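You operate a simulated robot arm through the tools that you are given. There is no shell and no other tool.

You are at the controls of a simulated robot arm. One attempt, no reset.

## Task
Pack the small jar of pink powder; close and label the carton.
Fine: jar upright in the middle cell, yellow label on top of the lid. Set down upright: what you pick out.
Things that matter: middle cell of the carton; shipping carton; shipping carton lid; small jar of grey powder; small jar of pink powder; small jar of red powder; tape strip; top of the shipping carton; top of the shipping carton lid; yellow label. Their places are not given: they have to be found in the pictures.

It is judged by the outcome, as a careful person would: the job done as asked, and still so three seconds after it is handed in. It fails if anything else is knocked over, pushed out of place, dropped, spilled or broken. A push-on lid holds only when it is set on centred and level and pressed home; a screw cap is set on level and turned clockwise until tight.

## Robot
A 6-joint arm with a two-finger parallel gripper, fixed in place. Base frame: the origin is on the floor under the middle of its stand, x ahead of it, y to its left, z up; the work surface is at about z = 912. Units: mm, degrees, N and s.
With the tool pointing down near the work surface it reaches from about 240 to 660 mm from the base axis. Its first joint turns from -66.0 to 66.0 degrees. Payload 2.9 kg.
The tool frame sits at the grasp point between the pads (the TCP): z along the fingers, y along the line on which they close. The tips reach 30 mm beyond it. The gripper opens to 110 mm. The fingers are 20 mm wide and 10 mm thick; the gripper's body (48 by 112 mm) begins 55 mm behind the TCP.
Orientation is told as [roll, pitch, yaw] about the base's x, y, z axes, in that order, counted from this pose: with the fingers straight down and closing along the base's y, the tool's x points along the base's -x, its y along +y and its z along -z.

## Interface
- The arm moves only by the tool play_rows. Its argument "deltas" is a list of rows, each an object (a shift or turn left out is 0, a gripper value left out holds the last) with "translation": the shift along the base's x, y, z in cm, a list of three; "rot": the turn, a rotation vector about the base's x, y, z in degrees, a list of three; "fingers": the finger opening in cm, from 0 to 11. In form: [{"translation": [x, y, z], "rot": [ax, ay, az], "fingers": fingers}, ...]. A call has 1 to 20 rows; each row shifts and turns the commanded pose from where the row before left it. Rows are played at 5 a second. More than 50 mm and 8.6 degrees between two rows, or a gripper value outside its range, and nothing of the call is played. Where a pose cannot be reached the arm comes as near as it can. A force on the tool above 40 N (or 10 N above the force at the start of the call, whichever is more), or a blocked arm, ends the call early, and 0.2 s more pass. Each finger travels about 108 mm/s and halts on what it meets, pressing with about 45 N; the grip force reading is that of the motor and also rises with nothing between the fingers. The clock runs only during rows and for 0.2 s after the last one: add rows that do not move to give the fingers time. The reply holds the time, the measured pose of the TCP, the force on the tool along the base axes, the opening and the grip force, in the units named above and with some noise, with the torque about the TCP (base axes, N m) and any sound that the robot's microphone picked up.
- Cameras (640 x 400 px; columns grow to the right, rows downward): "scene" is fixed at [77, 428.2, 1400.1]; the picture's right is [-0.78, -0.62, 0.00], its down [-0.25, 0.32, -0.91] and it looks along [0.56, -0.72, -0.41] (base axes); focal length 366 px, centre (320, 200). "wrist" rides on the gripper at [72, 17, -103] in the tool frame; the picture's right is [-0.23, 0.97, 0.00], its down [-0.76, -0.18, -0.62] and it looks along [-0.61, -0.14, 0.78] (tool axes); focal length 222 px, centre (320, 200).
- get_image(camera): a new picture of that camera. No time passes.
- point_at(camera, pixels): for up to 12 pixels [column, row] of the newest picture of that camera ("zoom" is the newest enlarged one), the place [x, y, z] in the base frame of the surface seen there, good to about 3 mm. No time passes.
- enlarge(camera, box): a new picture of the part [left, top, right, bottom] of that camera's present view, enlarged. No time passes.
- finish_job(): hands the job in; it is judged then, once.

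Unless the task says otherwise, let go and move clear before handing in.

The tools are called after "Request:" by a JSON object that holds its "method" and its "body". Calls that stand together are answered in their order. play_rows: Moves the arm, as the interface text tells. Its arguments: {"type":"object","properties":{"deltas":{"type":"array"}},"required":["deltas"]} The other tools are called the same way: get_image (camera) takes a picture; point_at (camera, pixels) gives the place of the surface under pixels of a picture; enlarge (camera, box) takes an enlarged picture of a part of a camera's view; finish_job () hands the job in.

At the start:

```text
t: 0.0
position: [357.8, -144.9, 1271.9]
tcp_rot: [-0.1, 0.0, 0.0]
wrist_force: [0.5, 0.8, -1.1]
wrist_torque: [-0.04, 0.02, -0.01]
finger_gap: 110.2
gripper_force: 0.1
```

scene: 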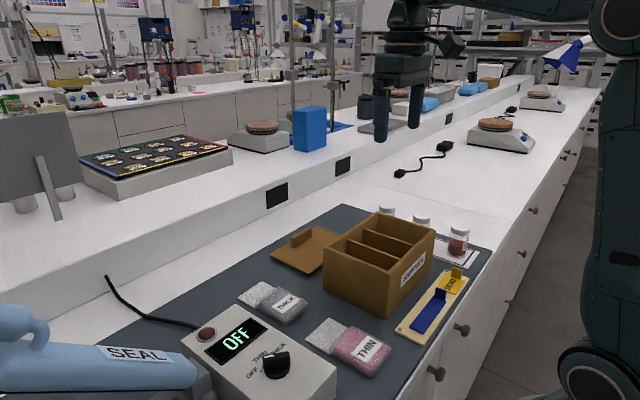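
wrist: 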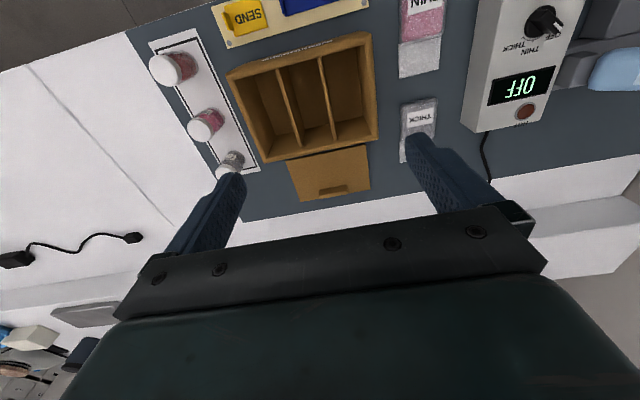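

The scene shows the carton near (378,262), its lid at (308,249), three jars at (388,212), (422,222) and (458,240), and a yellow piece at (453,283) on a holder. I'll enlarge these areas for detail.

Request:
{"method": "enlarge", "body": {"camera": "scene", "box": [240, 190, 500, 350]}}

Request:
{"method": "enlarge", "body": {"camera": "wrist", "box": [120, 0, 480, 225]}}

```text
2.46 times, centred on (370, 270) of scene
```

zoom: 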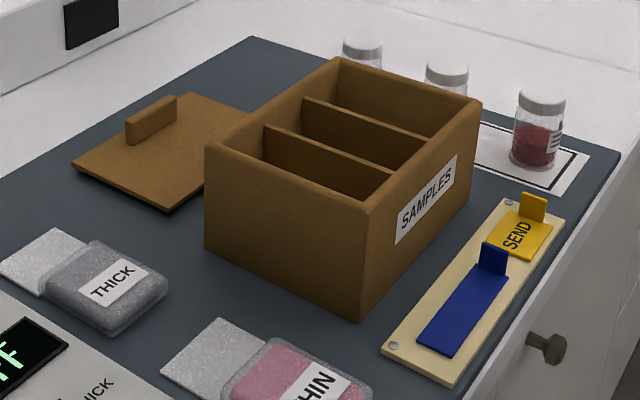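

```text
1.78 times, centred on (300, 112) of wrist
```

zoom: 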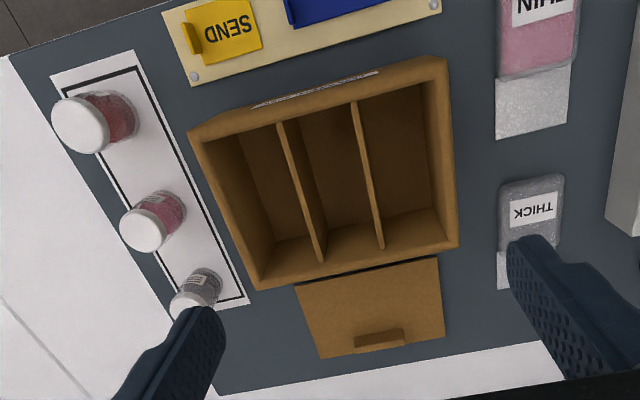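

The middle jar looks pinker than the one nearest the drawers, and the yellow SEND label sits beside the blue strip. Next I'll measure these places in both views.

Request:
{"method": "point_at", "body": {"camera": "wrist", "pixels": [[228, 75], [258, 162], [372, 32], [378, 138], [277, 70], [303, 150], [322, 58], [338, 142], [290, 115], [318, 105], [345, 95], [255, 110]]}}

Request:
{"method": "point_at", "body": {"camera": "scene", "pixels": [[458, 232], [459, 250], [422, 218], [388, 210], [453, 283], [458, 272], [440, 315], [441, 295], [302, 239], [308, 249], [272, 255], [309, 273]]}}

Request:
{"method": "enlarge", "body": {"camera": "wrist", "box": [130, 30, 270, 190]}}

Request:
{"method": "enlarge", "body": {"camera": "scene", "box": [360, 195, 500, 282]}}

```text
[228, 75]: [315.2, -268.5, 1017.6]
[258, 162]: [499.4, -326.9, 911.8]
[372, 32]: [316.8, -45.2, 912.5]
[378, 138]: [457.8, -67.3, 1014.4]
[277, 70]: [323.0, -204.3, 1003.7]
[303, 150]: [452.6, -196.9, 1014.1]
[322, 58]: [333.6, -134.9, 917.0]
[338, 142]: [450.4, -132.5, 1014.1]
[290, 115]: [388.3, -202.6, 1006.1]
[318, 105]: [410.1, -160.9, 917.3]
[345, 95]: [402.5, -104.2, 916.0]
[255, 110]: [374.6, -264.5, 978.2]
```

```text
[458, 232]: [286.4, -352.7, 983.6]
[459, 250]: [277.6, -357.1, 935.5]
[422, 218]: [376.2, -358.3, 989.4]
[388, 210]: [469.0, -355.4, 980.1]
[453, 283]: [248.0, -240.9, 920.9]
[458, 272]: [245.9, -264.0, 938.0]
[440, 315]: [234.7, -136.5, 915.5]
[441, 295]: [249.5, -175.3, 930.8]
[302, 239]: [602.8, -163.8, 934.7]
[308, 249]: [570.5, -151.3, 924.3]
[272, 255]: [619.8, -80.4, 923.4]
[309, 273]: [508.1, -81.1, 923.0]
```

```text
2.50 times, centred on (200, 110) of wrist
```

zoom: 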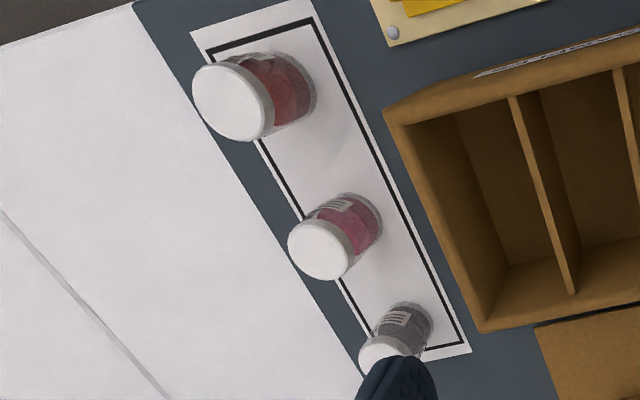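

```text
4.57 times, centred on (430, 238) of scene
```

zoom: 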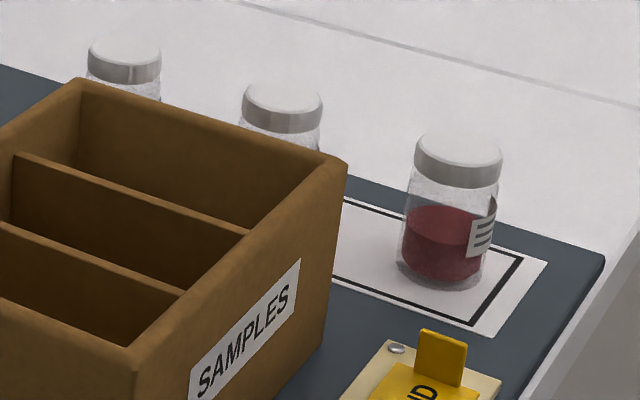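

Jars sit near x=282 (dark red), x=376 (pink, by the wrist view) and x=469 (grey), all at y≈-357. I'll measure the lid, its handle, the label and its tab more closely in enlarged views.

Request:
{"method": "enlarge", "body": {"camera": "scene", "box": [255, 210, 375, 285]}}

Request:
{"method": "point_at", "body": {"camera": "wrist", "pixels": [[289, 162], [368, 148], [369, 190], [301, 200], [320, 190], [346, 187], [330, 172], [320, 193], [346, 191]]}}

```text
5.33 times, centred on (315, 248) of scene
```

zoom: 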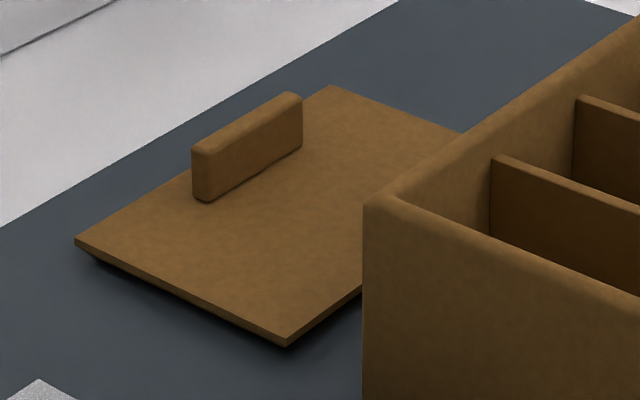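

```text
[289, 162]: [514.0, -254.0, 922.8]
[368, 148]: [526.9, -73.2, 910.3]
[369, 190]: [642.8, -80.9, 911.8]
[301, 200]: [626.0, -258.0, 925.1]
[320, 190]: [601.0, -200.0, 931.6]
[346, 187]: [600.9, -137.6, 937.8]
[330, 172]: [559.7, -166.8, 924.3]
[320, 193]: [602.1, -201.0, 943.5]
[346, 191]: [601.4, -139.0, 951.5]
```

The lid plate spans about x 508–630, y -258 to -80, with its handle off-centre at x≈601 (rows 187–193 in the wrist view). I'll enlarge the carton in the wrist view to measure the rim, dividers and middle cell.

Request:
{"method": "enlarge", "body": {"camera": "wrist", "box": [215, 20, 391, 130]}}

```text
3.64 times, centred on (303, 75) of wrist
```

zoom: 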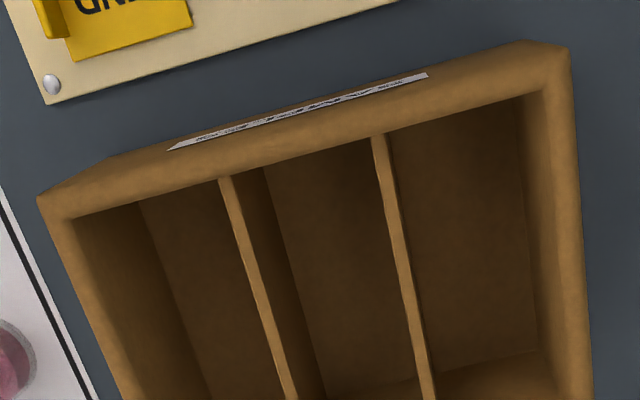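

Request:
{"method": "point_at", "body": {"camera": "zoom", "pixels": [[42, 203], [72, 218], [565, 52], [540, 92], [226, 182], [380, 140], [420, 350], [280, 350], [300, 120], [308, 158], [585, 300], [550, 300]]}}

Request:
{"method": "enlarge", "body": {"camera": "wrist", "box": [231, 80, 407, 190]}}

```text
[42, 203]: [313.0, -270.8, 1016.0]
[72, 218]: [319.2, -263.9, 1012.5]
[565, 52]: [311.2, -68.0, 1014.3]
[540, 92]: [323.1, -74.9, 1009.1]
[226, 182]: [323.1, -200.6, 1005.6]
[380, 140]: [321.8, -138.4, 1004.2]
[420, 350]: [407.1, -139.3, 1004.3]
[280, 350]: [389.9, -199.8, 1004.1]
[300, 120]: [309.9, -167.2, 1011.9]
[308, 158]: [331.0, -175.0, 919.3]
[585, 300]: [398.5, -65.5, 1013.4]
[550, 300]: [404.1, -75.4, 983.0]
```

```text
3.64 times, centred on (319, 135) of wrist
```

zoom: 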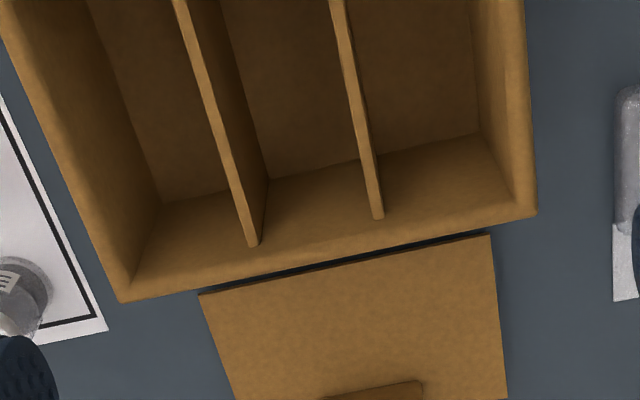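

Request:
{"method": "point_at", "body": {"camera": "zoom", "pixels": [[122, 298], [138, 268], [534, 213], [516, 195], [252, 240], [377, 213], [320, 255], [320, 235], [203, 296], [488, 240], [330, 380], [504, 380]]}}

Request:
{"method": "enlarge", "body": {"camera": "wrist", "box": [271, 135, 399, 215]}}

```text
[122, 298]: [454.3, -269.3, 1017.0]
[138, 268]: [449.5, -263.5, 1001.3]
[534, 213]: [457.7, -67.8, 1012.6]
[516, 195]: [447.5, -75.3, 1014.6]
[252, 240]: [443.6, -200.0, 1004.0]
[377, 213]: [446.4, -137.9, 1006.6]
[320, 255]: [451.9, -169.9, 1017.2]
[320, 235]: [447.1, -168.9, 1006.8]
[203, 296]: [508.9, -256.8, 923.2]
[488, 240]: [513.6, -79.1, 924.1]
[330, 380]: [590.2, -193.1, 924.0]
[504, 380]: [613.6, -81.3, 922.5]
```

```text
5.00 times, centred on (335, 175) of wrist
```

zoom: 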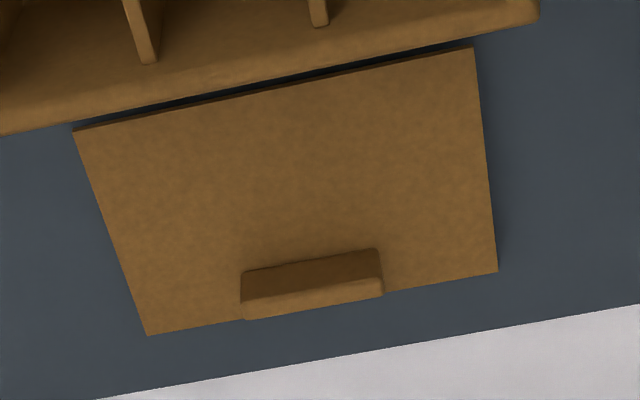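

The carton's outer rim spans x 310–457 and y -270 to -66, and the dividers at y≈-200 and -138 put the middle cell's centre near (384,-169). I'll measure the lid plate and handle corners in this zoom.

Request:
{"method": "point_at", "body": {"camera": "zoom", "pixels": [[78, 131], [471, 51], [495, 268], [149, 331], [245, 275], [377, 252], [246, 315], [381, 292], [310, 268], [312, 300], [300, 200], [460, 160]]}}

Request:
{"method": "enlarge", "body": {"camera": "scene", "box": [390, 255, 490, 350]}}

```text
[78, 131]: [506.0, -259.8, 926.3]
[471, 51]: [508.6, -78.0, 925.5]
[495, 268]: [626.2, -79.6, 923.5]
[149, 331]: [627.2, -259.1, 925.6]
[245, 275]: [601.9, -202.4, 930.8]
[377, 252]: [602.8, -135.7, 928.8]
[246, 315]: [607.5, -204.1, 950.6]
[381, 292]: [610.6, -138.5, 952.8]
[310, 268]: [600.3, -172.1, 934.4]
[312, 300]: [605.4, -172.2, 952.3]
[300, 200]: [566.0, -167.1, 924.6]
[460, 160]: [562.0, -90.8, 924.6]
```

```text
4.21 times, centred on (440, 302) of scene
```

zoom: 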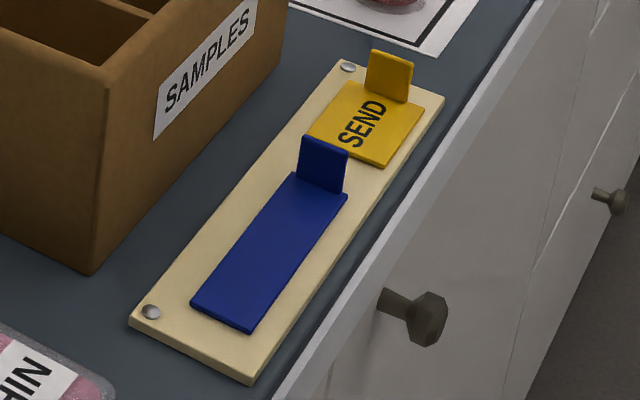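

The lid spans x 507–627 and y -259 to -79, and should drop inside the carton's rim (inner about 126 × 187). The yellow label's tab stands at zoom (388,75) with its face toward y. I'll measure the label and tab.

Request:
{"method": "point_at", "body": {"camera": "zoom", "pixels": [[370, 55], [411, 64], [368, 90], [406, 100], [388, 78], [340, 85], [308, 135], [386, 163], [424, 106], [362, 122], [327, 142], [297, 180]]}}

Request:
{"method": "enlarge", "body": {"camera": "wrist", "box": [200, 0, 344, 60]}}

```text
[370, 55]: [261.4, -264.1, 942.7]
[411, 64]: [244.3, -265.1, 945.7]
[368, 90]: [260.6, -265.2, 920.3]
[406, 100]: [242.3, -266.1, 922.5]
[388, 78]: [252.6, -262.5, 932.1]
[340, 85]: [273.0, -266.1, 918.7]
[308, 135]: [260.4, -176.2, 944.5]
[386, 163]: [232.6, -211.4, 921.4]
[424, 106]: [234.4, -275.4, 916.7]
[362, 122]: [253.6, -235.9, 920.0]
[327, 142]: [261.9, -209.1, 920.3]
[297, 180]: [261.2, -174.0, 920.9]
```

```text
4.44 times, centred on (272, 30) of wrist
```

zoom: 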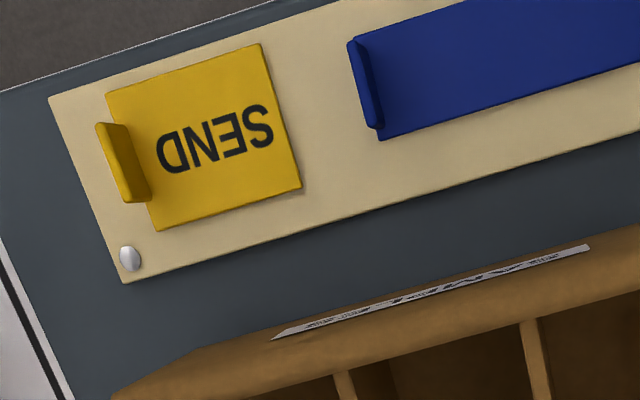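

The label plate spans x 233–272 and y -267 to -211, with its tab at x≈252, y≈-265, z up to 945. Next I'll turn the gripper to yaw -90, so the fingers close along x, and move high above the middle jar to confirm its colour.

Request:
{"method": "play_rows", "body": {"deltas": [{"translation": [0.15, -1.78, -0.9], "rot": [0, 0, -7.5]}, {"translation": [0.15, -1.78, -0.9], "rot": [0, 0, -7.5]}, {"translation": [0.15, -1.78, -0.9], "rot": [0, 0, -7.5]}, {"translation": [0.15, -1.78, -0.9], "rot": [0, 0, -7.5]}, {"translation": [0.15, -1.78, -0.9], "rot": [0, 0, -7.5]}, {"translation": [0.15, -1.78, -0.9], "rot": [0, 0, -7.5]}, {"translation": [0.15, -1.78, -0.9], "rot": [0, 0, -7.5]}, {"translation": [0.15, -1.78, -0.9], "rot": [0, 0, -7.5]}, {"translation": [0.15, -1.78, -0.9], "rot": [0, 0, -7.5]}, {"translation": [0.15, -1.78, -0.9], "rot": [0, 0, -7.5]}, {"translation": [0.15, -1.78, -0.9], "rot": [0, 0, -7.5]}, {"translation": [0.15, -1.78, -0.9], "rot": [0, 0, -7.5]}, {}, {}]}}

```text
t: 3.0
position: [376.6, -358.4, 1164.1]
tcp_rot: [0.0, 0.0, -89.9]
wrist_force: [-0.6, -0.7, 0.4]
wrist_torque: [-0.03, 0.04, 0.04]
finger_gap: 109.9
gripper_force: 0.0
```

The arm is at (376.6, -358.4, 1164) with yaw -90. I'll take both pictures from here.

Request:
{"method": "get_image", "body": {"camera": "wrist"}}

Request:
{"method": "get_image", "body": {"camera": "scene"}}

```text
taken
```

wrist: 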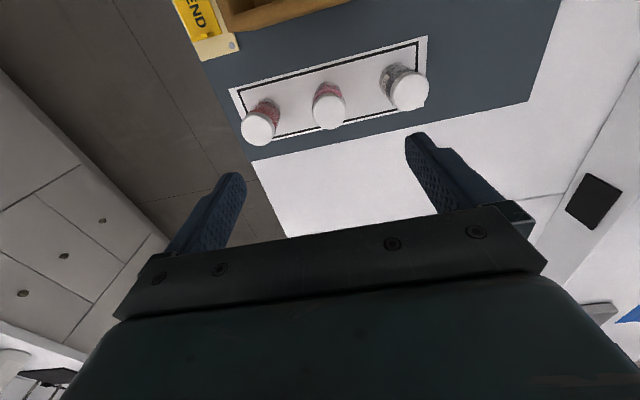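

```text
taken
```

scene: 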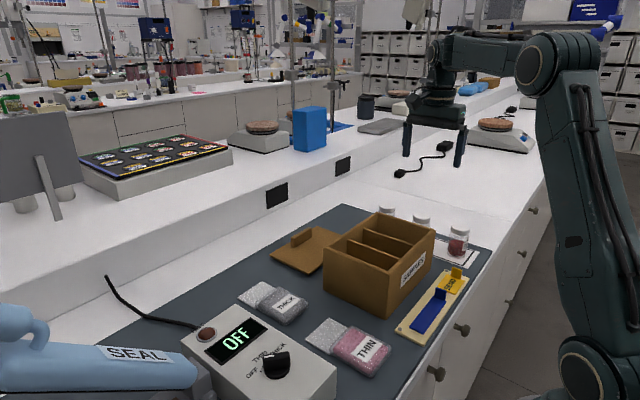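

Request:
{"method": "enlarge", "body": {"camera": "wrist", "box": [225, 35, 435, 150]}}

Request:
{"method": "point_at", "body": {"camera": "wrist", "pixels": [[330, 111], [327, 90], [259, 127], [410, 91], [315, 112], [345, 106], [331, 128], [329, 98]]}}

```text
3.05 times, centred on (330, 92) of wrist
```

zoom: 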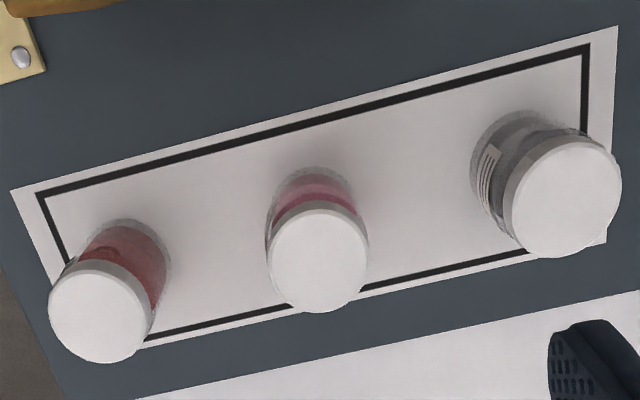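

```text
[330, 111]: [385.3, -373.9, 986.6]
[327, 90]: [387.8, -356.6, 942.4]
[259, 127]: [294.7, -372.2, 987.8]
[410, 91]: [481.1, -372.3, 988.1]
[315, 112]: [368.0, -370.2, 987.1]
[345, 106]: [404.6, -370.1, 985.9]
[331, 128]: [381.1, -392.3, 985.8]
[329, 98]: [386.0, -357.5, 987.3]
```

The middle jar's powder is pink, the left one is red and the right one is grey. Its lid is a disc centred at zoom (319,258), so I'll pin down its edges.

Request:
{"method": "enlarge", "body": {"camera": "wrist", "box": [300, 75, 364, 145]}}

```text
5.71 times, centred on (332, 110) of wrist
```

zoom: 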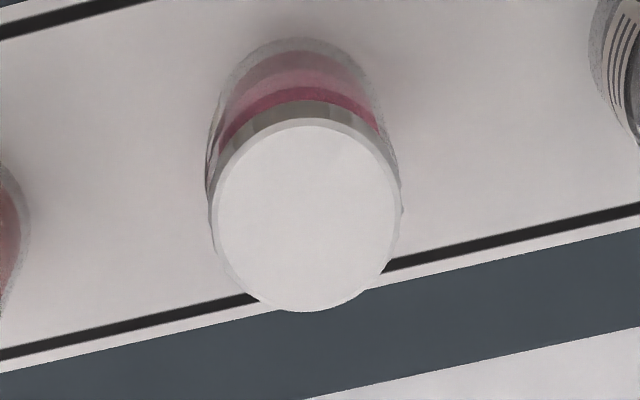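

Request:
{"method": "point_at", "body": {"camera": "zoom", "pixels": [[220, 220], [396, 205], [306, 130], [310, 305], [308, 215], [250, 155], [365, 280], [250, 285], [360, 150], [300, 60], [230, 110], [370, 110]]}}

```text
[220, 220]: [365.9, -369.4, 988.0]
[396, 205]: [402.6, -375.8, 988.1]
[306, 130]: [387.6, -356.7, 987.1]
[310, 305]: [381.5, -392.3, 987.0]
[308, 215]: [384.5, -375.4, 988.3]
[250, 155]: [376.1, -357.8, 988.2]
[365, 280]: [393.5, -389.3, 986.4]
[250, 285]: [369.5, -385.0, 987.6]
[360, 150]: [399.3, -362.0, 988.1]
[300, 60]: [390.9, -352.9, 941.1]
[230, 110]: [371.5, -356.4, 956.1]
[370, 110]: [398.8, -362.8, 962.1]
```

The jar's lid is centred at (384.5, -374.0) with its top at z≈988 and a diameter of about 38. I'll narrow the fingers to 70 mm, centre over the jar and come down partway.

Request:
{"method": "play_rows", "body": {"deltas": [{"translation": [0.4, -0.78, 0], "fingers": 7.0}, {"translation": [0.39, -0.78, 0]}, {}, {"translation": [0, 0, -2.5]}, {"translation": [0, 0, -2.5]}, {"translation": [0, 0, -2.5]}, {"translation": [0, 0, -2.5]}, {"translation": [0, 0, -2]}, {}, {}]}}

```text
t: 5.2
position: [383.3, -374.6, 1042.9]
tcp_rot: [0.0, 0.0, -90.0]
wrist_force: [-0.2, -1.0, -0.5]
wrist_torque: [0.0, 0.03, 0.01]
finger_gap: 70.0
gripper_force: 0.1
```

Request:
{"method": "get_image", "body": {"camera": "wrist"}}

Request:
{"method": "enlarge", "body": {"camera": "scene", "box": [360, 150, 500, 260]}}

```text
taken
```

wrist: 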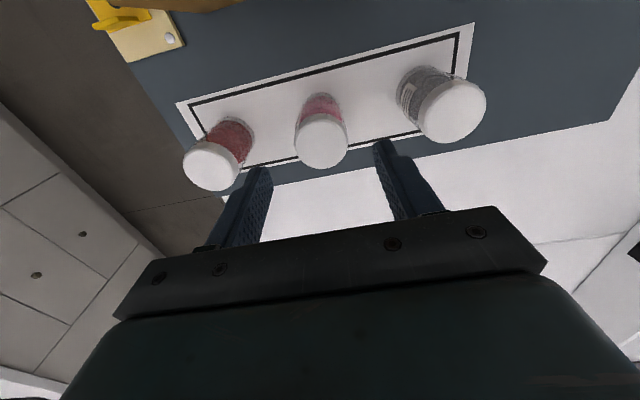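

```text
3.64 times, centred on (430, 205) of scene
```

zoom: 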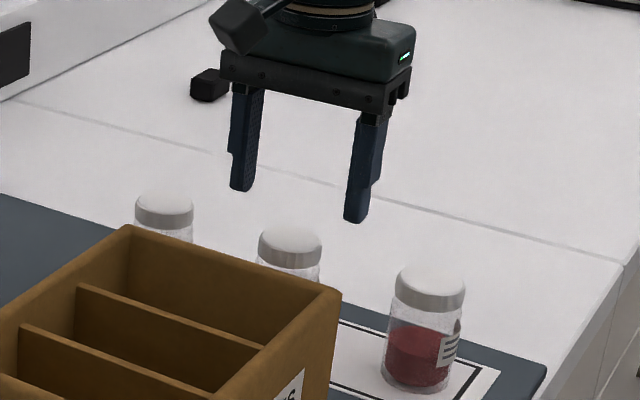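

The pink jar's lid is at wrist (321,150), between the open fingers, and the neighbouring jars are well clear. I'll recheck its position before the final descent.

Request:
{"method": "point_at", "body": {"camera": "wrist", "pixels": [[297, 146], [346, 140], [320, 120], [323, 168], [321, 145]]}}

```text
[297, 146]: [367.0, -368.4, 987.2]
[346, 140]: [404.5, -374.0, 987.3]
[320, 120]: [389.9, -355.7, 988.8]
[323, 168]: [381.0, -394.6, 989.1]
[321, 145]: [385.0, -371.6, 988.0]
```

The lid's centre reads about (385, -374.5), so I'll shift 1 mm in x and descend to z≈966 with the fingers open.

Request:
{"method": "play_rows", "body": {"deltas": [{"translation": [0.1, 0, -1.8]}, {"translation": [0, 0, -2]}, {"translation": [0, 0, -2]}, {"translation": [0, 0, -2]}, {}, {}]}}

```text
t: 6.6
position: [384.9, -374.4, 966.1]
tcp_rot: [0.0, 0.0, -90.0]
wrist_force: [0.1, 0.1, 0.4]
wrist_torque: [0.02, 0.0, 0.03]
finger_gap: 70.1
gripper_force: 0.1
```

The tool is at (384.9, -374.4, 966.1) with no contact force. I'll close the fingers gently on the jar.

Request:
{"method": "play_rows", "body": {"deltas": [{"fingers": 5.0}, {"fingers": 4.2}, {"fingers": 3.4}, {"fingers": 3.0}, {}, {}]}}

```text
t: 8.0
position: [384.5, -375.0, 965.1]
tcp_rot: [-0.1, 0.0, -90.0]
wrist_force: [0.1, 0.6, 0.7]
wrist_torque: [0.0, 0.0, -0.02]
finger_gap: 42.4
gripper_force: 45.4
```

The fingers stopped on the jar at 42.4 mm with a 45 N grip. I'll lift it 20 mm and check.

Request:
{"method": "play_rows", "body": {"deltas": [{"translation": [0, 0, 0.5]}, {"translation": [0, 0, 0.75]}, {"translation": [0, 0, 0.75]}, {}]}}

Request:
{"method": "get_image", "body": {"camera": "wrist"}}

Request:
{"method": "enlarge", "body": {"camera": "scene", "box": [360, 150, 500, 260]}}

```text
t: 9.0
position: [384.8, -374.1, 986.3]
tcp_rot: [0.0, 0.0, -90.0]
wrist_force: [0.6, -0.1, -0.9]
wrist_torque: [0.02, 0.02, 0.04]
finger_gap: 42.6
gripper_force: 44.8
```

```text
taken
```

wrist: 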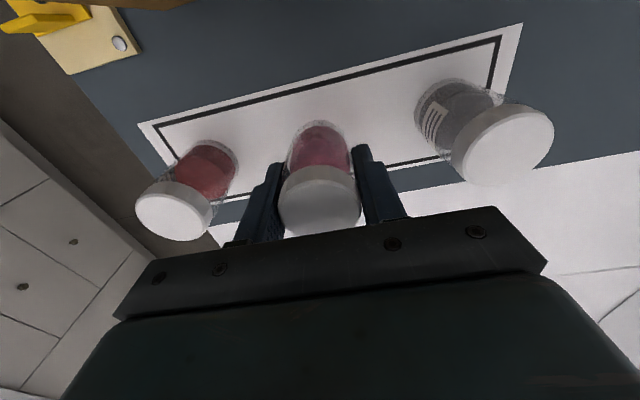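

```text
3.64 times, centred on (430, 205) of scene
```

zoom: 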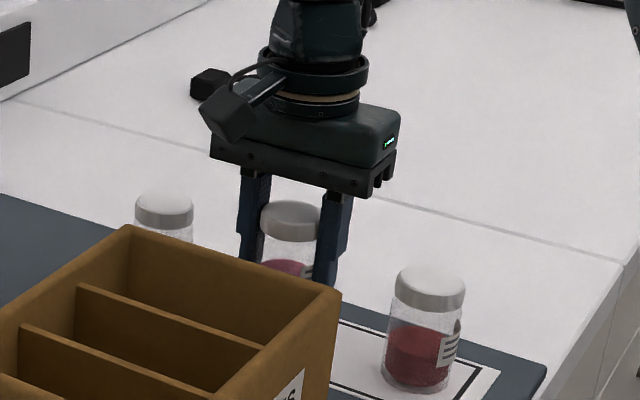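

The pink jar came up cleanly and upright. I'll lift it to z≈1100, above the carton rim, then carry it over the middle cell at (384.3, -169.4).

Request:
{"method": "play_rows", "body": {"deltas": [{"translation": [0, 0, 2]}, {"translation": [0, 0, 2.5]}, {"translation": [0, 0, 2.5]}, {"translation": [0, 0, 2.5]}, {"translation": [0, 0, 2]}, {"translation": [0, 1.5, 0]}, {"translation": [0, 2.5, 0]}, {"translation": [0, 2.5, 0]}, {"translation": [0, 2.5, 0]}, {"translation": [0, 2.5, 0]}, {"translation": [0, 2.5, 0]}, {"translation": [0, 2.5, 0]}, {"translation": [0, 2.5, 0]}, {"translation": [0, 1.5, 0]}, {}, {}]}}

Request:
{"method": "get_image", "body": {"camera": "wrist"}}

Request:
{"method": "get_image", "body": {"camera": "scene"}}

```text
t: 12.4
position: [386.3, -168.4, 1101.1]
tcp_rot: [0.0, 0.1, -90.0]
wrist_force: [0.4, -1.5, -0.1]
wrist_torque: [-0.01, -0.01, 0.02]
finger_gap: 42.5
gripper_force: 44.9
```

```text
taken
```

wrist: 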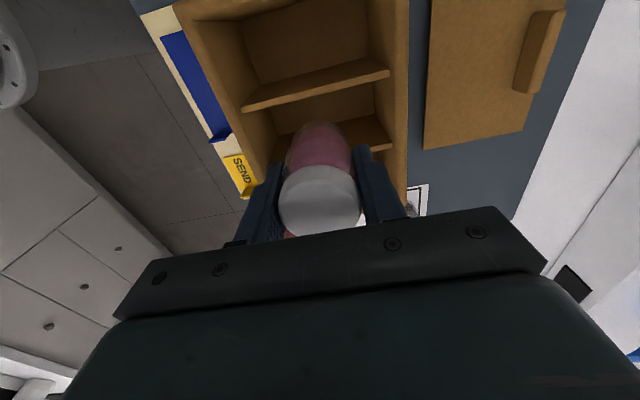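

```text
taken
```

scene: 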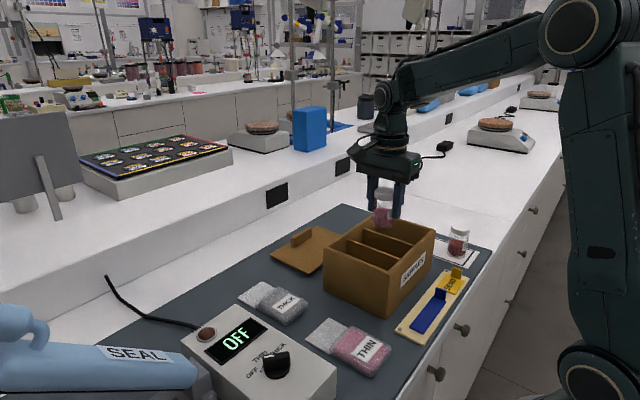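

The jar hangs over the carton with the near divider at wrist row ~85 and the far one at ~(375,135). I'll enlarge this and recheck the divider and wall positions before lowering.

Request:
{"method": "enlarge", "body": {"camera": "wrist", "box": [170, 0, 420, 200]}}

Request:
{"method": "point_at", "body": {"camera": "wrist", "pixels": [[260, 103], [320, 88], [380, 73], [370, 118], [385, 146], [398, 100], [390, 100], [245, 103], [283, 140], [380, 136]]}}

```text
2.00 times, centred on (295, 100) of wrist
```

zoom: 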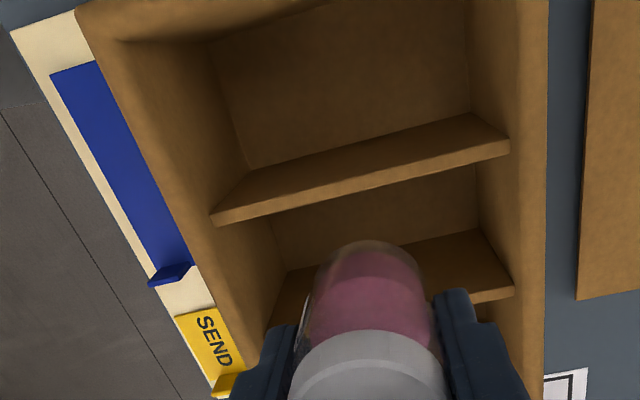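

```text
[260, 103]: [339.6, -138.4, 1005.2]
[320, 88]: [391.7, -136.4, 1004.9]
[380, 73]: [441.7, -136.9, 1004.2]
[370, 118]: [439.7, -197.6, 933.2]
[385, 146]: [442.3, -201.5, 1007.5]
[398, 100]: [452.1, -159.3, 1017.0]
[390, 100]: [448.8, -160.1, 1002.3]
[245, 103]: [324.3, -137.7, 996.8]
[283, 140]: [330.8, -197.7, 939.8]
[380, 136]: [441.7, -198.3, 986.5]
```

The middle cell spans y from about -198 to -141, so its centre at (384.5, -169.5) matches the tool position. I'll lower to z≈1000 in steps and look again.

Request:
{"method": "play_rows", "body": {"deltas": [{"translation": [0, 0, -2]}, {"translation": [0, 0, -2]}, {"translation": [0, 0, -2]}, {"translation": [0, 0, -2]}, {"translation": [0, 0, -2]}, {}, {}]}}

Request:
{"method": "get_image", "body": {"camera": "wrist"}}

Request:
{"method": "enlarge", "body": {"camera": "scene", "box": [310, 150, 450, 320]}}

```text
t: 14.0
position: [384.3, -167.7, 1001.1]
tcp_rot: [0.0, 0.1, -90.0]
wrist_force: [1.0, 0.8, -1.1]
wrist_torque: [0.01, -0.01, -0.03]
finger_gap: 42.5
gripper_force: 45.5
```

```text
taken
```

wrist: 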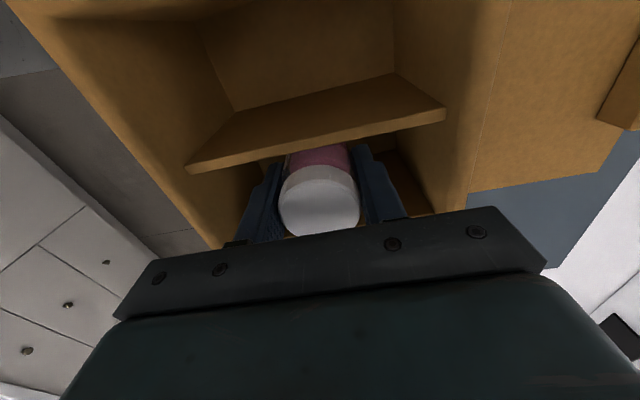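

```text
2.35 times, centred on (380, 235) of scene
```

zoom: 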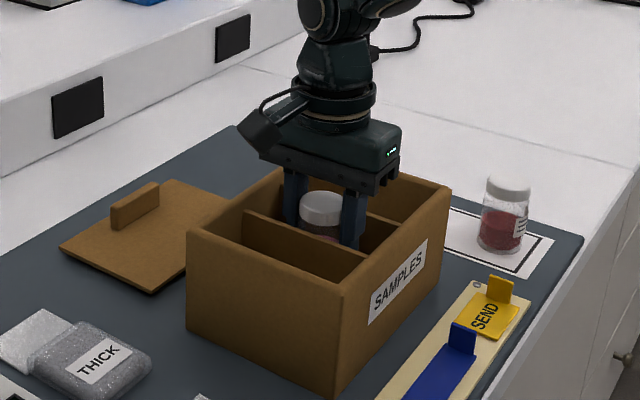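

The jar is inside the middle cell between the two dividers with no contact force. I'll nudge y by -1 mm and lower slowly toward the floor at z≈971.

Request:
{"method": "play_rows", "body": {"deltas": [{"translation": [0, -0.1, -1.0]}, {"translation": [0, 0, -1.0]}, {"translation": [0, 0, -0.5]}, {"translation": [0, 0, -0.2]}, {"translation": [0, 0, -0.1]}, {"translation": [0, 0, -0.1]}, {}]}}

```text
t: 15.6
position: [385.0, -170.2, 971.7]
tcp_rot: [0.1, -0.1, -89.9]
wrist_force: [-0.1, 0.2, -1.0]
wrist_torque: [0.01, 0.0, 0.0]
finger_gap: 42.6
gripper_force: 44.7
```

No contact yet at z 971.7. I'll step down 1 mm at a time until the force changes.

Request:
{"method": "play_rows", "body": {"deltas": [{"translation": [0, 0, -0.1]}, {}]}}

Request:
{"method": "play_rows", "body": {"deltas": [{"translation": [0, 0, -0.1]}, {}]}}

```text
t: 16.2
position: [385.6, -169.3, 970.5]
tcp_rot: [0.0, -0.1, -90.0]
wrist_force: [0.0, 0.1, 4.1]
wrist_torque: [0.02, -0.06, -0.01]
finger_gap: 42.7
gripper_force: 45.1
```

```text
t: 16.8
position: [385.4, -170.2, 971.2]
tcp_rot: [0.1, 0.0, -90.0]
wrist_force: [0.5, -0.5, 10.1]
wrist_torque: [0.02, -0.11, -0.03]
finger_gap: 42.6
gripper_force: 45.1
```

The upward force rose to 10 N, so the jar is on the cell floor. I'll ease up 1 mm and open the fingers to 66 mm.

Request:
{"method": "play_rows", "body": {"deltas": [{"translation": [0, 0, 0.1]}, {"fingers": 5.0}, {"fingers": 6.0}, {"fingers": 6.6}, {}, {}]}}

Request:
{"method": "get_image", "body": {"camera": "wrist"}}

```text
t: 18.2
position: [384.3, -169.1, 970.7]
tcp_rot: [0.1, 0.0, -90.0]
wrist_force: [0.6, -0.8, -1.2]
wrist_torque: [0.03, -0.01, 0.03]
finger_gap: 66.0
gripper_force: 0.1
```

```text
taken
```

wrist: 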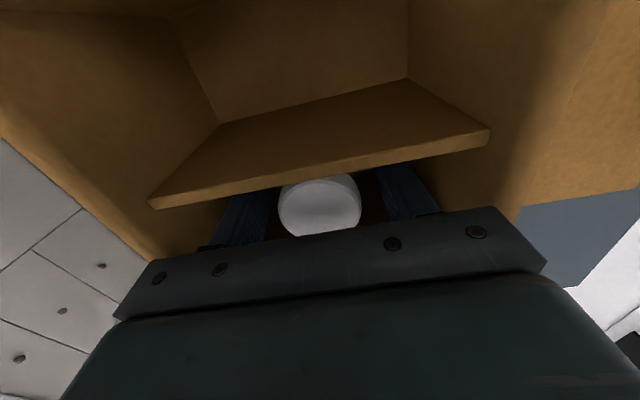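

The fingers are open to 66 mm and the jar's lid is still at wrist (320,205) between them. I'll rise straight up to z≈1150 and check the cell.

Request:
{"method": "play_rows", "body": {"deltas": [{"translation": [0, 0, 1]}, {"translation": [0, 0, 2]}, {"translation": [0, 0, 2]}, {"translation": [0, 0, 2.5]}, {"translation": [0, 0, 2.5]}, {"translation": [0, 0, 2.5]}, {"translation": [0, 0, 2.5]}, {"translation": [0, 0, 3]}, {}, {}]}}

Request:
{"method": "get_image", "body": {"camera": "wrist"}}

Request:
{"method": "enlarge", "body": {"camera": "scene", "box": [240, 180, 500, 340]}}

```text
t: 20.4
position: [384.8, -169.9, 1151.4]
tcp_rot: [0.0, 0.0, -90.1]
wrist_force: [1.0, 0.8, -0.8]
wrist_torque: [0.01, -0.02, 0.01]
finger_gap: 66.1
gripper_force: 0.0
```

```text
taken
```

wrist: 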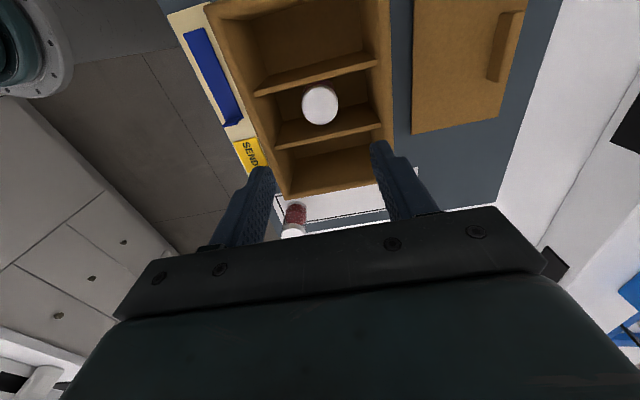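

```text
2.46 times, centred on (370, 260) of scene
```

zoom: 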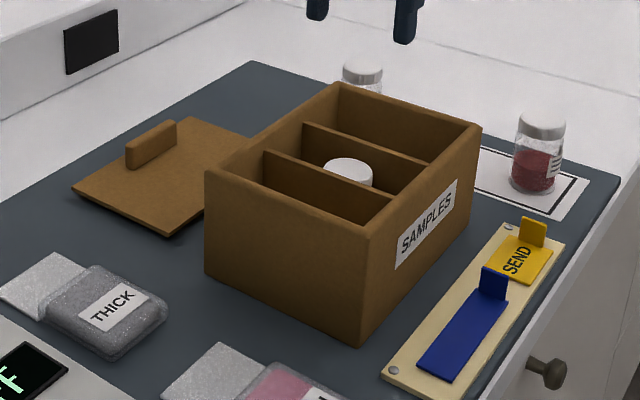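

The jar stands upright in the middle cell, with its lid at wrist (320,104). From here I'll re-measure the carton rim, the lid plate and its handle.

Request:
{"method": "enlarge", "body": {"camera": "wrist", "box": [200, 0, 400, 200]}}

Request:
{"method": "point_at", "body": {"camera": "wrist", "pixels": [[320, 95], [320, 114], [310, 104], [332, 104], [384, 40], [390, 70], [375, 70], [393, 100], [245, 50], [262, 120]]}}

```text
2.00 times, centred on (300, 100) of wrist
```

zoom: 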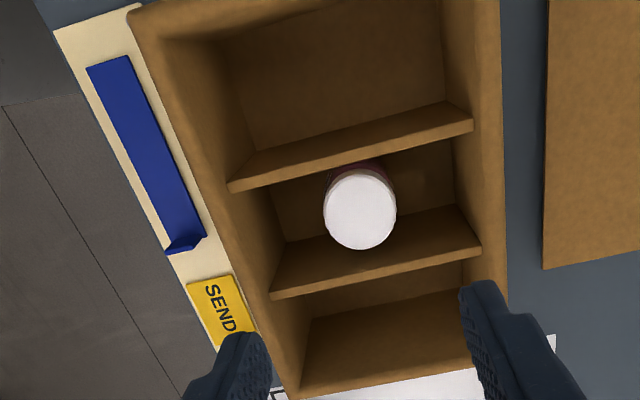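

```text
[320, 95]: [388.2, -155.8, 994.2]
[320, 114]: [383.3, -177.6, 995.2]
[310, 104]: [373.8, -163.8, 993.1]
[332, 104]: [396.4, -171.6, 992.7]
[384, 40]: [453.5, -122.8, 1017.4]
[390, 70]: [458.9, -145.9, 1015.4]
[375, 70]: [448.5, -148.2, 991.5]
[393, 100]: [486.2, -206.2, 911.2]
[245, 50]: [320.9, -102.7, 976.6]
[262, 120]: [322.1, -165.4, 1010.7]
```

The jar's lid top at z≈994 sits below the divider tops at 1005. Before moving to the lid handle I'll check how close the raised ledge behind it is.

Request:
{"method": "point_at", "body": {"camera": "scene", "pixels": [[277, 195], [300, 195], [300, 215], [310, 175], [340, 205], [343, 166], [300, 235], [200, 260]]}}

Request:
{"method": "point_at", "body": {"camera": "wrist", "pixels": [[500, 40], [512, 40], [490, 80], [500, 83], [518, 14], [505, 14], [413, 132], [506, 122]]}}

```text
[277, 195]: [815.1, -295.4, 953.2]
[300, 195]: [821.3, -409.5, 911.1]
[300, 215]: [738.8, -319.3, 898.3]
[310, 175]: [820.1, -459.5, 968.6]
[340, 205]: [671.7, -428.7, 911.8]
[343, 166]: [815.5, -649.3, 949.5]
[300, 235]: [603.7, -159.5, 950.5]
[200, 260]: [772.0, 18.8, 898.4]
```

```text
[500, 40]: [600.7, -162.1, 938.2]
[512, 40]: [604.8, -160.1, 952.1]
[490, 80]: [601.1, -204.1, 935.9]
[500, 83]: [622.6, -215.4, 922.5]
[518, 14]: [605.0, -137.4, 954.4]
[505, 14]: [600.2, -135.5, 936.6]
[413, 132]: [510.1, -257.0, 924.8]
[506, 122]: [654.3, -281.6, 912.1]
```

The ledge is at x≈815, well clear, and the handle's near face is at x≈600.5. I'll move above the handle at about (606,-170) and z≈1090.

Request:
{"method": "play_rows", "body": {"deltas": [{"translation": [2.2, 0, 0]}, {"translation": [2.5, 0, 0]}, {"translation": [2.5, 0, 0]}, {"translation": [2.5, 0, 0]}, {"translation": [2.5, 0, 0]}, {"translation": [2.5, 0, 0]}, {"translation": [2.5, 0, 0]}, {"translation": [2.5, 0, -1.5]}, {"translation": [2.4, 0, -2.5]}, {"translation": [0, 0, -2]}, {}, {}]}}

Request:
{"method": "get_image", "body": {"camera": "wrist"}}

Request:
{"method": "get_image", "body": {"camera": "scene"}}

```text
t: 23.0
position: [606.2, -169.4, 1090.0]
tcp_rot: [0.1, 0.1, -90.0]
wrist_force: [1.1, -0.3, 0.0]
wrist_torque: [0.0, 0.02, 0.03]
finger_gap: 66.0
gripper_force: 0.2
```

```text
taken
```

wrist: 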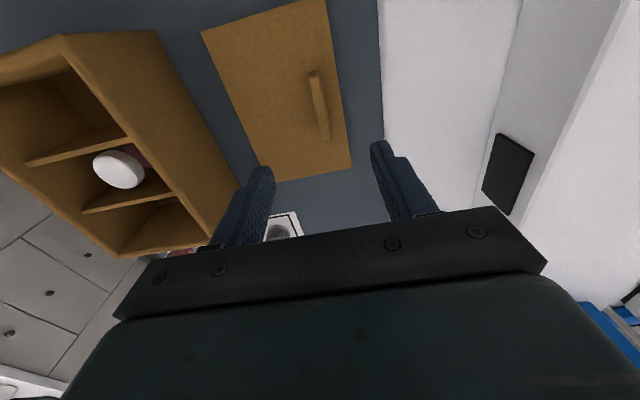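

```text
taken
```

scene: 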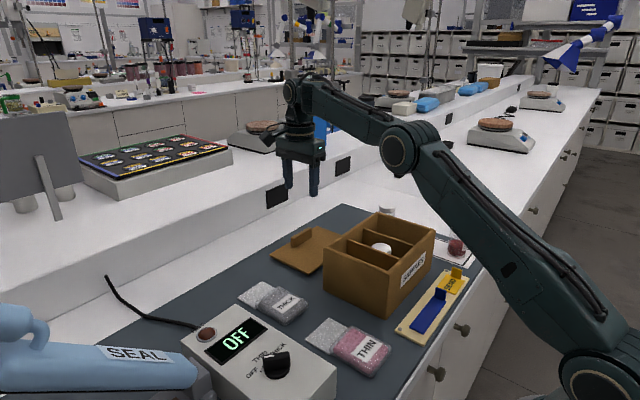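

Request:
{"method": "enlarge", "body": {"camera": "wrist", "box": [195, 0, 385, 190]}}

```text
2.11 times, centred on (290, 95) of wrist
```

zoom: 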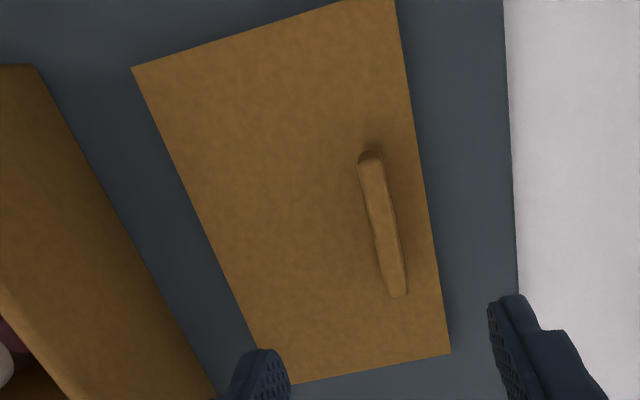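

Request:
{"method": "point_at", "body": {"camera": "zoom", "pixels": [[133, 68], [396, 2], [449, 352], [265, 384], [361, 165], [382, 163], [388, 295], [406, 292], [372, 230], [394, 225], [377, 200], [388, 260]]}}

Request:
{"method": "enlarge", "body": {"camera": "wrist", "box": [285, 60, 355, 155]}}

```text
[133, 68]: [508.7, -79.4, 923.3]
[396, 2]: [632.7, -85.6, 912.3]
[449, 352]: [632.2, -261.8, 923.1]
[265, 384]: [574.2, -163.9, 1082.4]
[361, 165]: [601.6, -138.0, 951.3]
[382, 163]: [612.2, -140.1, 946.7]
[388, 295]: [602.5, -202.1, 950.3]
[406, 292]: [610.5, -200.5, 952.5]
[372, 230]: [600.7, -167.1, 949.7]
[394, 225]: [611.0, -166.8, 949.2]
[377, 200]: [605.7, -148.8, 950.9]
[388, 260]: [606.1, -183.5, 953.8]
```

```text
4.21 times, centred on (320, 108) of wrist
```

zoom: 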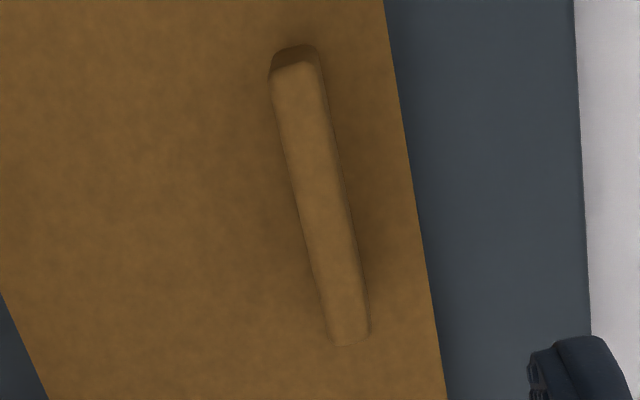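

The handle spans x 600.5–611.5 and y -202 to -138, centred at (606,-170) with its top at z≈951. I need the lid plate's edges more accurately, so I'll sample along them.

Request:
{"method": "point_at", "body": {"camera": "zoom", "pixels": [[386, 50], [394, 100], [408, 200], [420, 280], [432, 350], [416, 200], [424, 250], [30, 345], [20, 320], [45, 380], [10, 340], [300, 200]]}}

Request:
{"method": "enlarge", "body": {"camera": "wrist", "box": [195, 20, 275, 180]}}

```text
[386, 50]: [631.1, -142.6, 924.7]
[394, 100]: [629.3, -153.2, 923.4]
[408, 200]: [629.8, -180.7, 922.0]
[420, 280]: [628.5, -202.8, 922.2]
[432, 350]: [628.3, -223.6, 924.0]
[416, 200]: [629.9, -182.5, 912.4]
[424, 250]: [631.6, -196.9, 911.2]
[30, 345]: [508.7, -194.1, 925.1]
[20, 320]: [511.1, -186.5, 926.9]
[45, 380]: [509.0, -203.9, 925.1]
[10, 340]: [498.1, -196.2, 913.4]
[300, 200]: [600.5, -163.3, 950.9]
```

```text
2.50 times, centred on (235, 100) of wrist
```

zoom: 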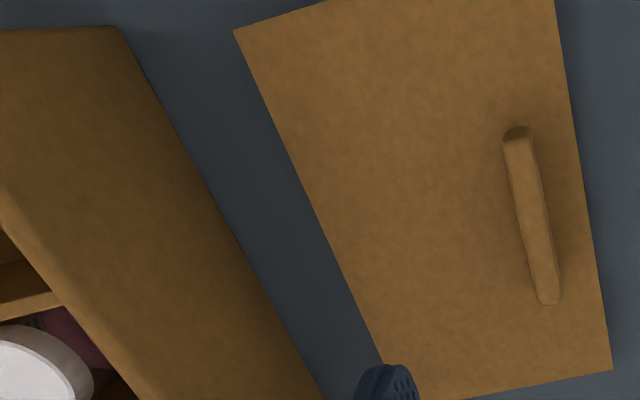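

The lid reads x≈508–631, y≈-261 to -79, and the carton opening is about 126 × 187. I want to see how the lid's underside is shaped, so I'll enlarge its edge in the scene view.

Request:
{"method": "enlarge", "body": {"camera": "scene", "box": [265, 240, 325, 280]}}

Request:
{"method": "enlarge", "body": {"camera": "scene", "box": [320, 205, 440, 285]}}

```text
10.00 times, centred on (295, 260) of scene
```

zoom: 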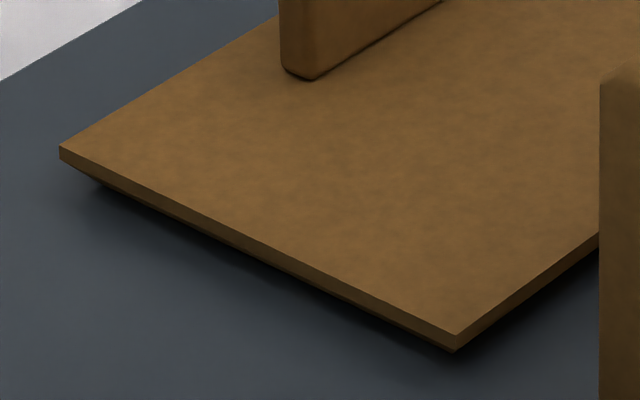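

```text
5.00 times, centred on (380, 245) of scene
```

zoom: 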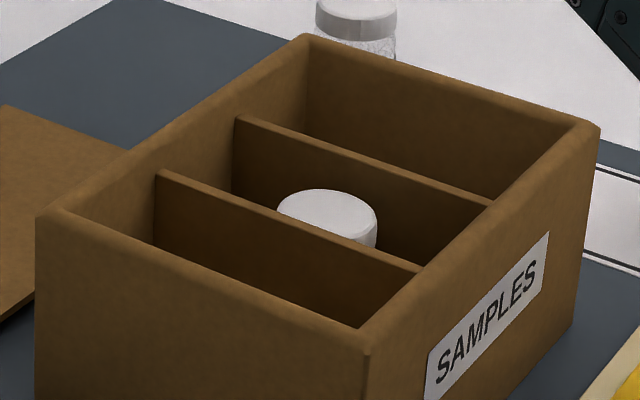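

The lid has a bevelled underside, so it drops inside the rim and rests on the dividers, about flush with the top. I'll set the fingers to 40 mm and lower over the handle to z≈975 before the final step.

Request:
{"method": "play_rows", "body": {"deltas": [{"translation": [0, 0, -2], "fingers": 4.0}, {"translation": [0, 0, -2]}, {"translation": [0, 0, -2]}, {"translation": [0, 0, -2]}, {"translation": [0, 0, -2]}, {"translation": [0, 0, -1.5]}, {}, {}]}}

Request:
{"method": "get_image", "body": {"camera": "wrist"}}

Request:
{"method": "enlarge", "body": {"camera": "scene", "box": [250, 170, 370, 280]}}

```text
t: 24.8
position: [606.6, -169.9, 977.1]
tcp_rot: [0.0, 0.0, -89.9]
wrist_force: [0.0, -0.3, 0.1]
wrist_torque: [0.01, 0.02, -0.02]
finger_gap: 39.9
gripper_force: 0.0
```

```text
taken
```

wrist: 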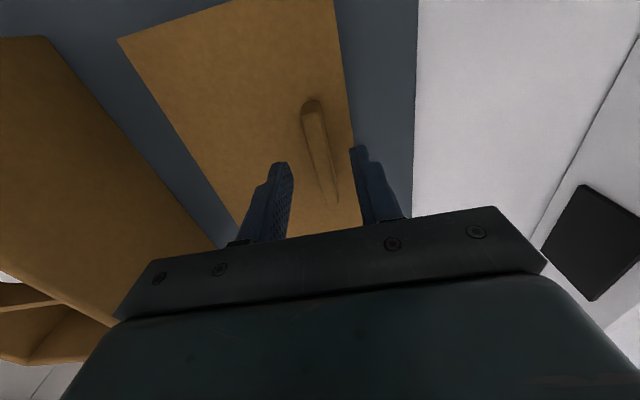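

```text
3.64 times, centred on (310, 225) of scene
```

zoom: 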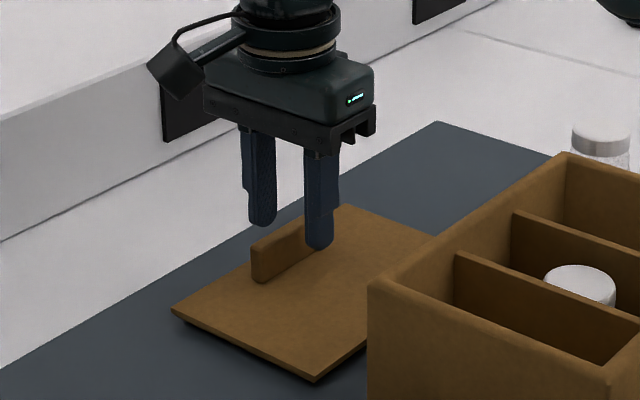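

The handle lies between the fingertips at wrist (320,150). I'll use this closer view to refine the lid edges, and then lower further.

Request:
{"method": "point_at", "body": {"camera": "wrist", "pixels": [[150, 80], [175, 115], [200, 158], [336, 30], [342, 70], [349, 120], [302, 115], [325, 112], [310, 150], [330, 145], [338, 80], [122, 42]]}}

Request:
{"method": "enlarge", "body": {"camera": "wrist", "box": [110, 0, 370, 210]}}

```text
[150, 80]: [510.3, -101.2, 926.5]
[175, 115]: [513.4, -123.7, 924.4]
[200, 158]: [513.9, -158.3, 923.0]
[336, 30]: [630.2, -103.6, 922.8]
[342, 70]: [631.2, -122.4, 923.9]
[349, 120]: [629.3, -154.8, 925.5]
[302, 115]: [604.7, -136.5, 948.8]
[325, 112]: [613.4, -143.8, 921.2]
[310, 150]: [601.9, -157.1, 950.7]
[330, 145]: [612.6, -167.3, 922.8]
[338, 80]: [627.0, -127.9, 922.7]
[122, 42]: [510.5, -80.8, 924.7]
```

```text
1.90 times, centred on (240, 105) of wrist
```

zoom: 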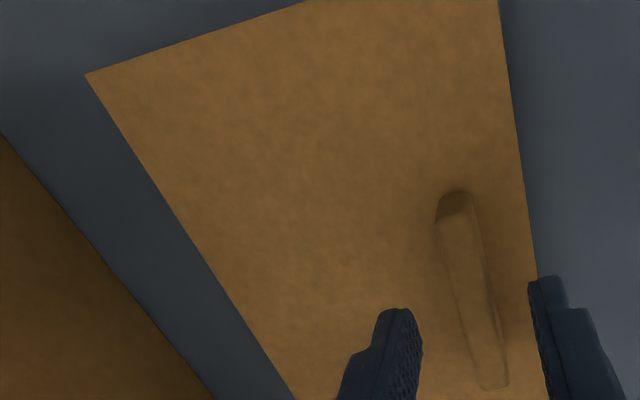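

Request:
{"method": "point_at", "body": {"camera": "zoom", "pixels": [[90, 77], [150, 170], [212, 265], [260, 340], [500, 30], [510, 90], [522, 170], [533, 250], [440, 230], [478, 230], [463, 345], [497, 345]]}}

```text
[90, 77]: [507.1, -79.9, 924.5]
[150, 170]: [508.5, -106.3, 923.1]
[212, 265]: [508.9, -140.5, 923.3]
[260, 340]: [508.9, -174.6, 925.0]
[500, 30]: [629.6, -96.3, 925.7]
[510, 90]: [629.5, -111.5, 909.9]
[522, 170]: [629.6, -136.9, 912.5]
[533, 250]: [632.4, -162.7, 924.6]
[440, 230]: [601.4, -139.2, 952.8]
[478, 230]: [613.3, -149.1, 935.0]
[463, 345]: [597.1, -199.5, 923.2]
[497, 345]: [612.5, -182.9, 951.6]
```

The lid spans x 508–630 (centre ≈569), which puts the handle 37.5 mm from the lid's centre. I'll lower 20 mm around the handle and check for contact.

Request:
{"method": "play_rows", "body": {"deltas": [{"translation": [0, 0, -1]}, {"translation": [0, 0, -0.7]}, {"translation": [0, 0, -0.3]}, {}]}}

```text
t: 25.8
position: [605.6, -170.4, 956.0]
tcp_rot: [-0.1, 0.1, -90.1]
wrist_force: [0.1, -0.5, -0.5]
wrist_torque: [0.02, 0.01, 0.02]
finger_gap: 40.0
gripper_force: 0.2
```

No contact at z 956. I'll close the fingers on the handle.

Request:
{"method": "play_rows", "body": {"deltas": [{"fingers": 2.5}, {"fingers": 1.6}, {"fingers": 1.0}, {"fingers": 0.5}, {}, {}]}}

Request:
{"method": "get_image", "body": {"camera": "wrist"}}

```text
t: 27.2
position: [605.9, -171.6, 957.0]
tcp_rot: [0.1, 0.0, -90.0]
wrist_force: [0.1, 0.0, 0.0]
wrist_torque: [0.01, -0.01, 0.03]
finger_gap: 11.3
gripper_force: 44.9
```

```text
taken
```

wrist: 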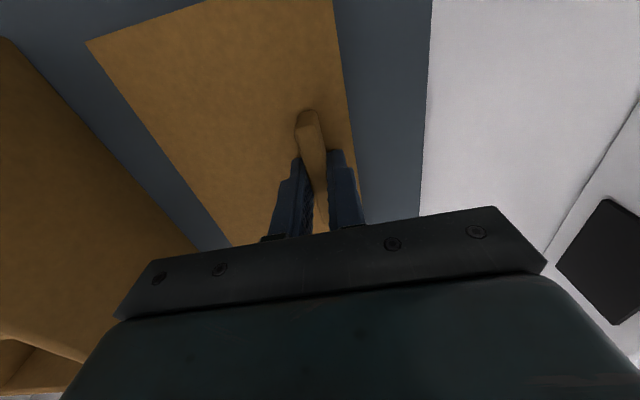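

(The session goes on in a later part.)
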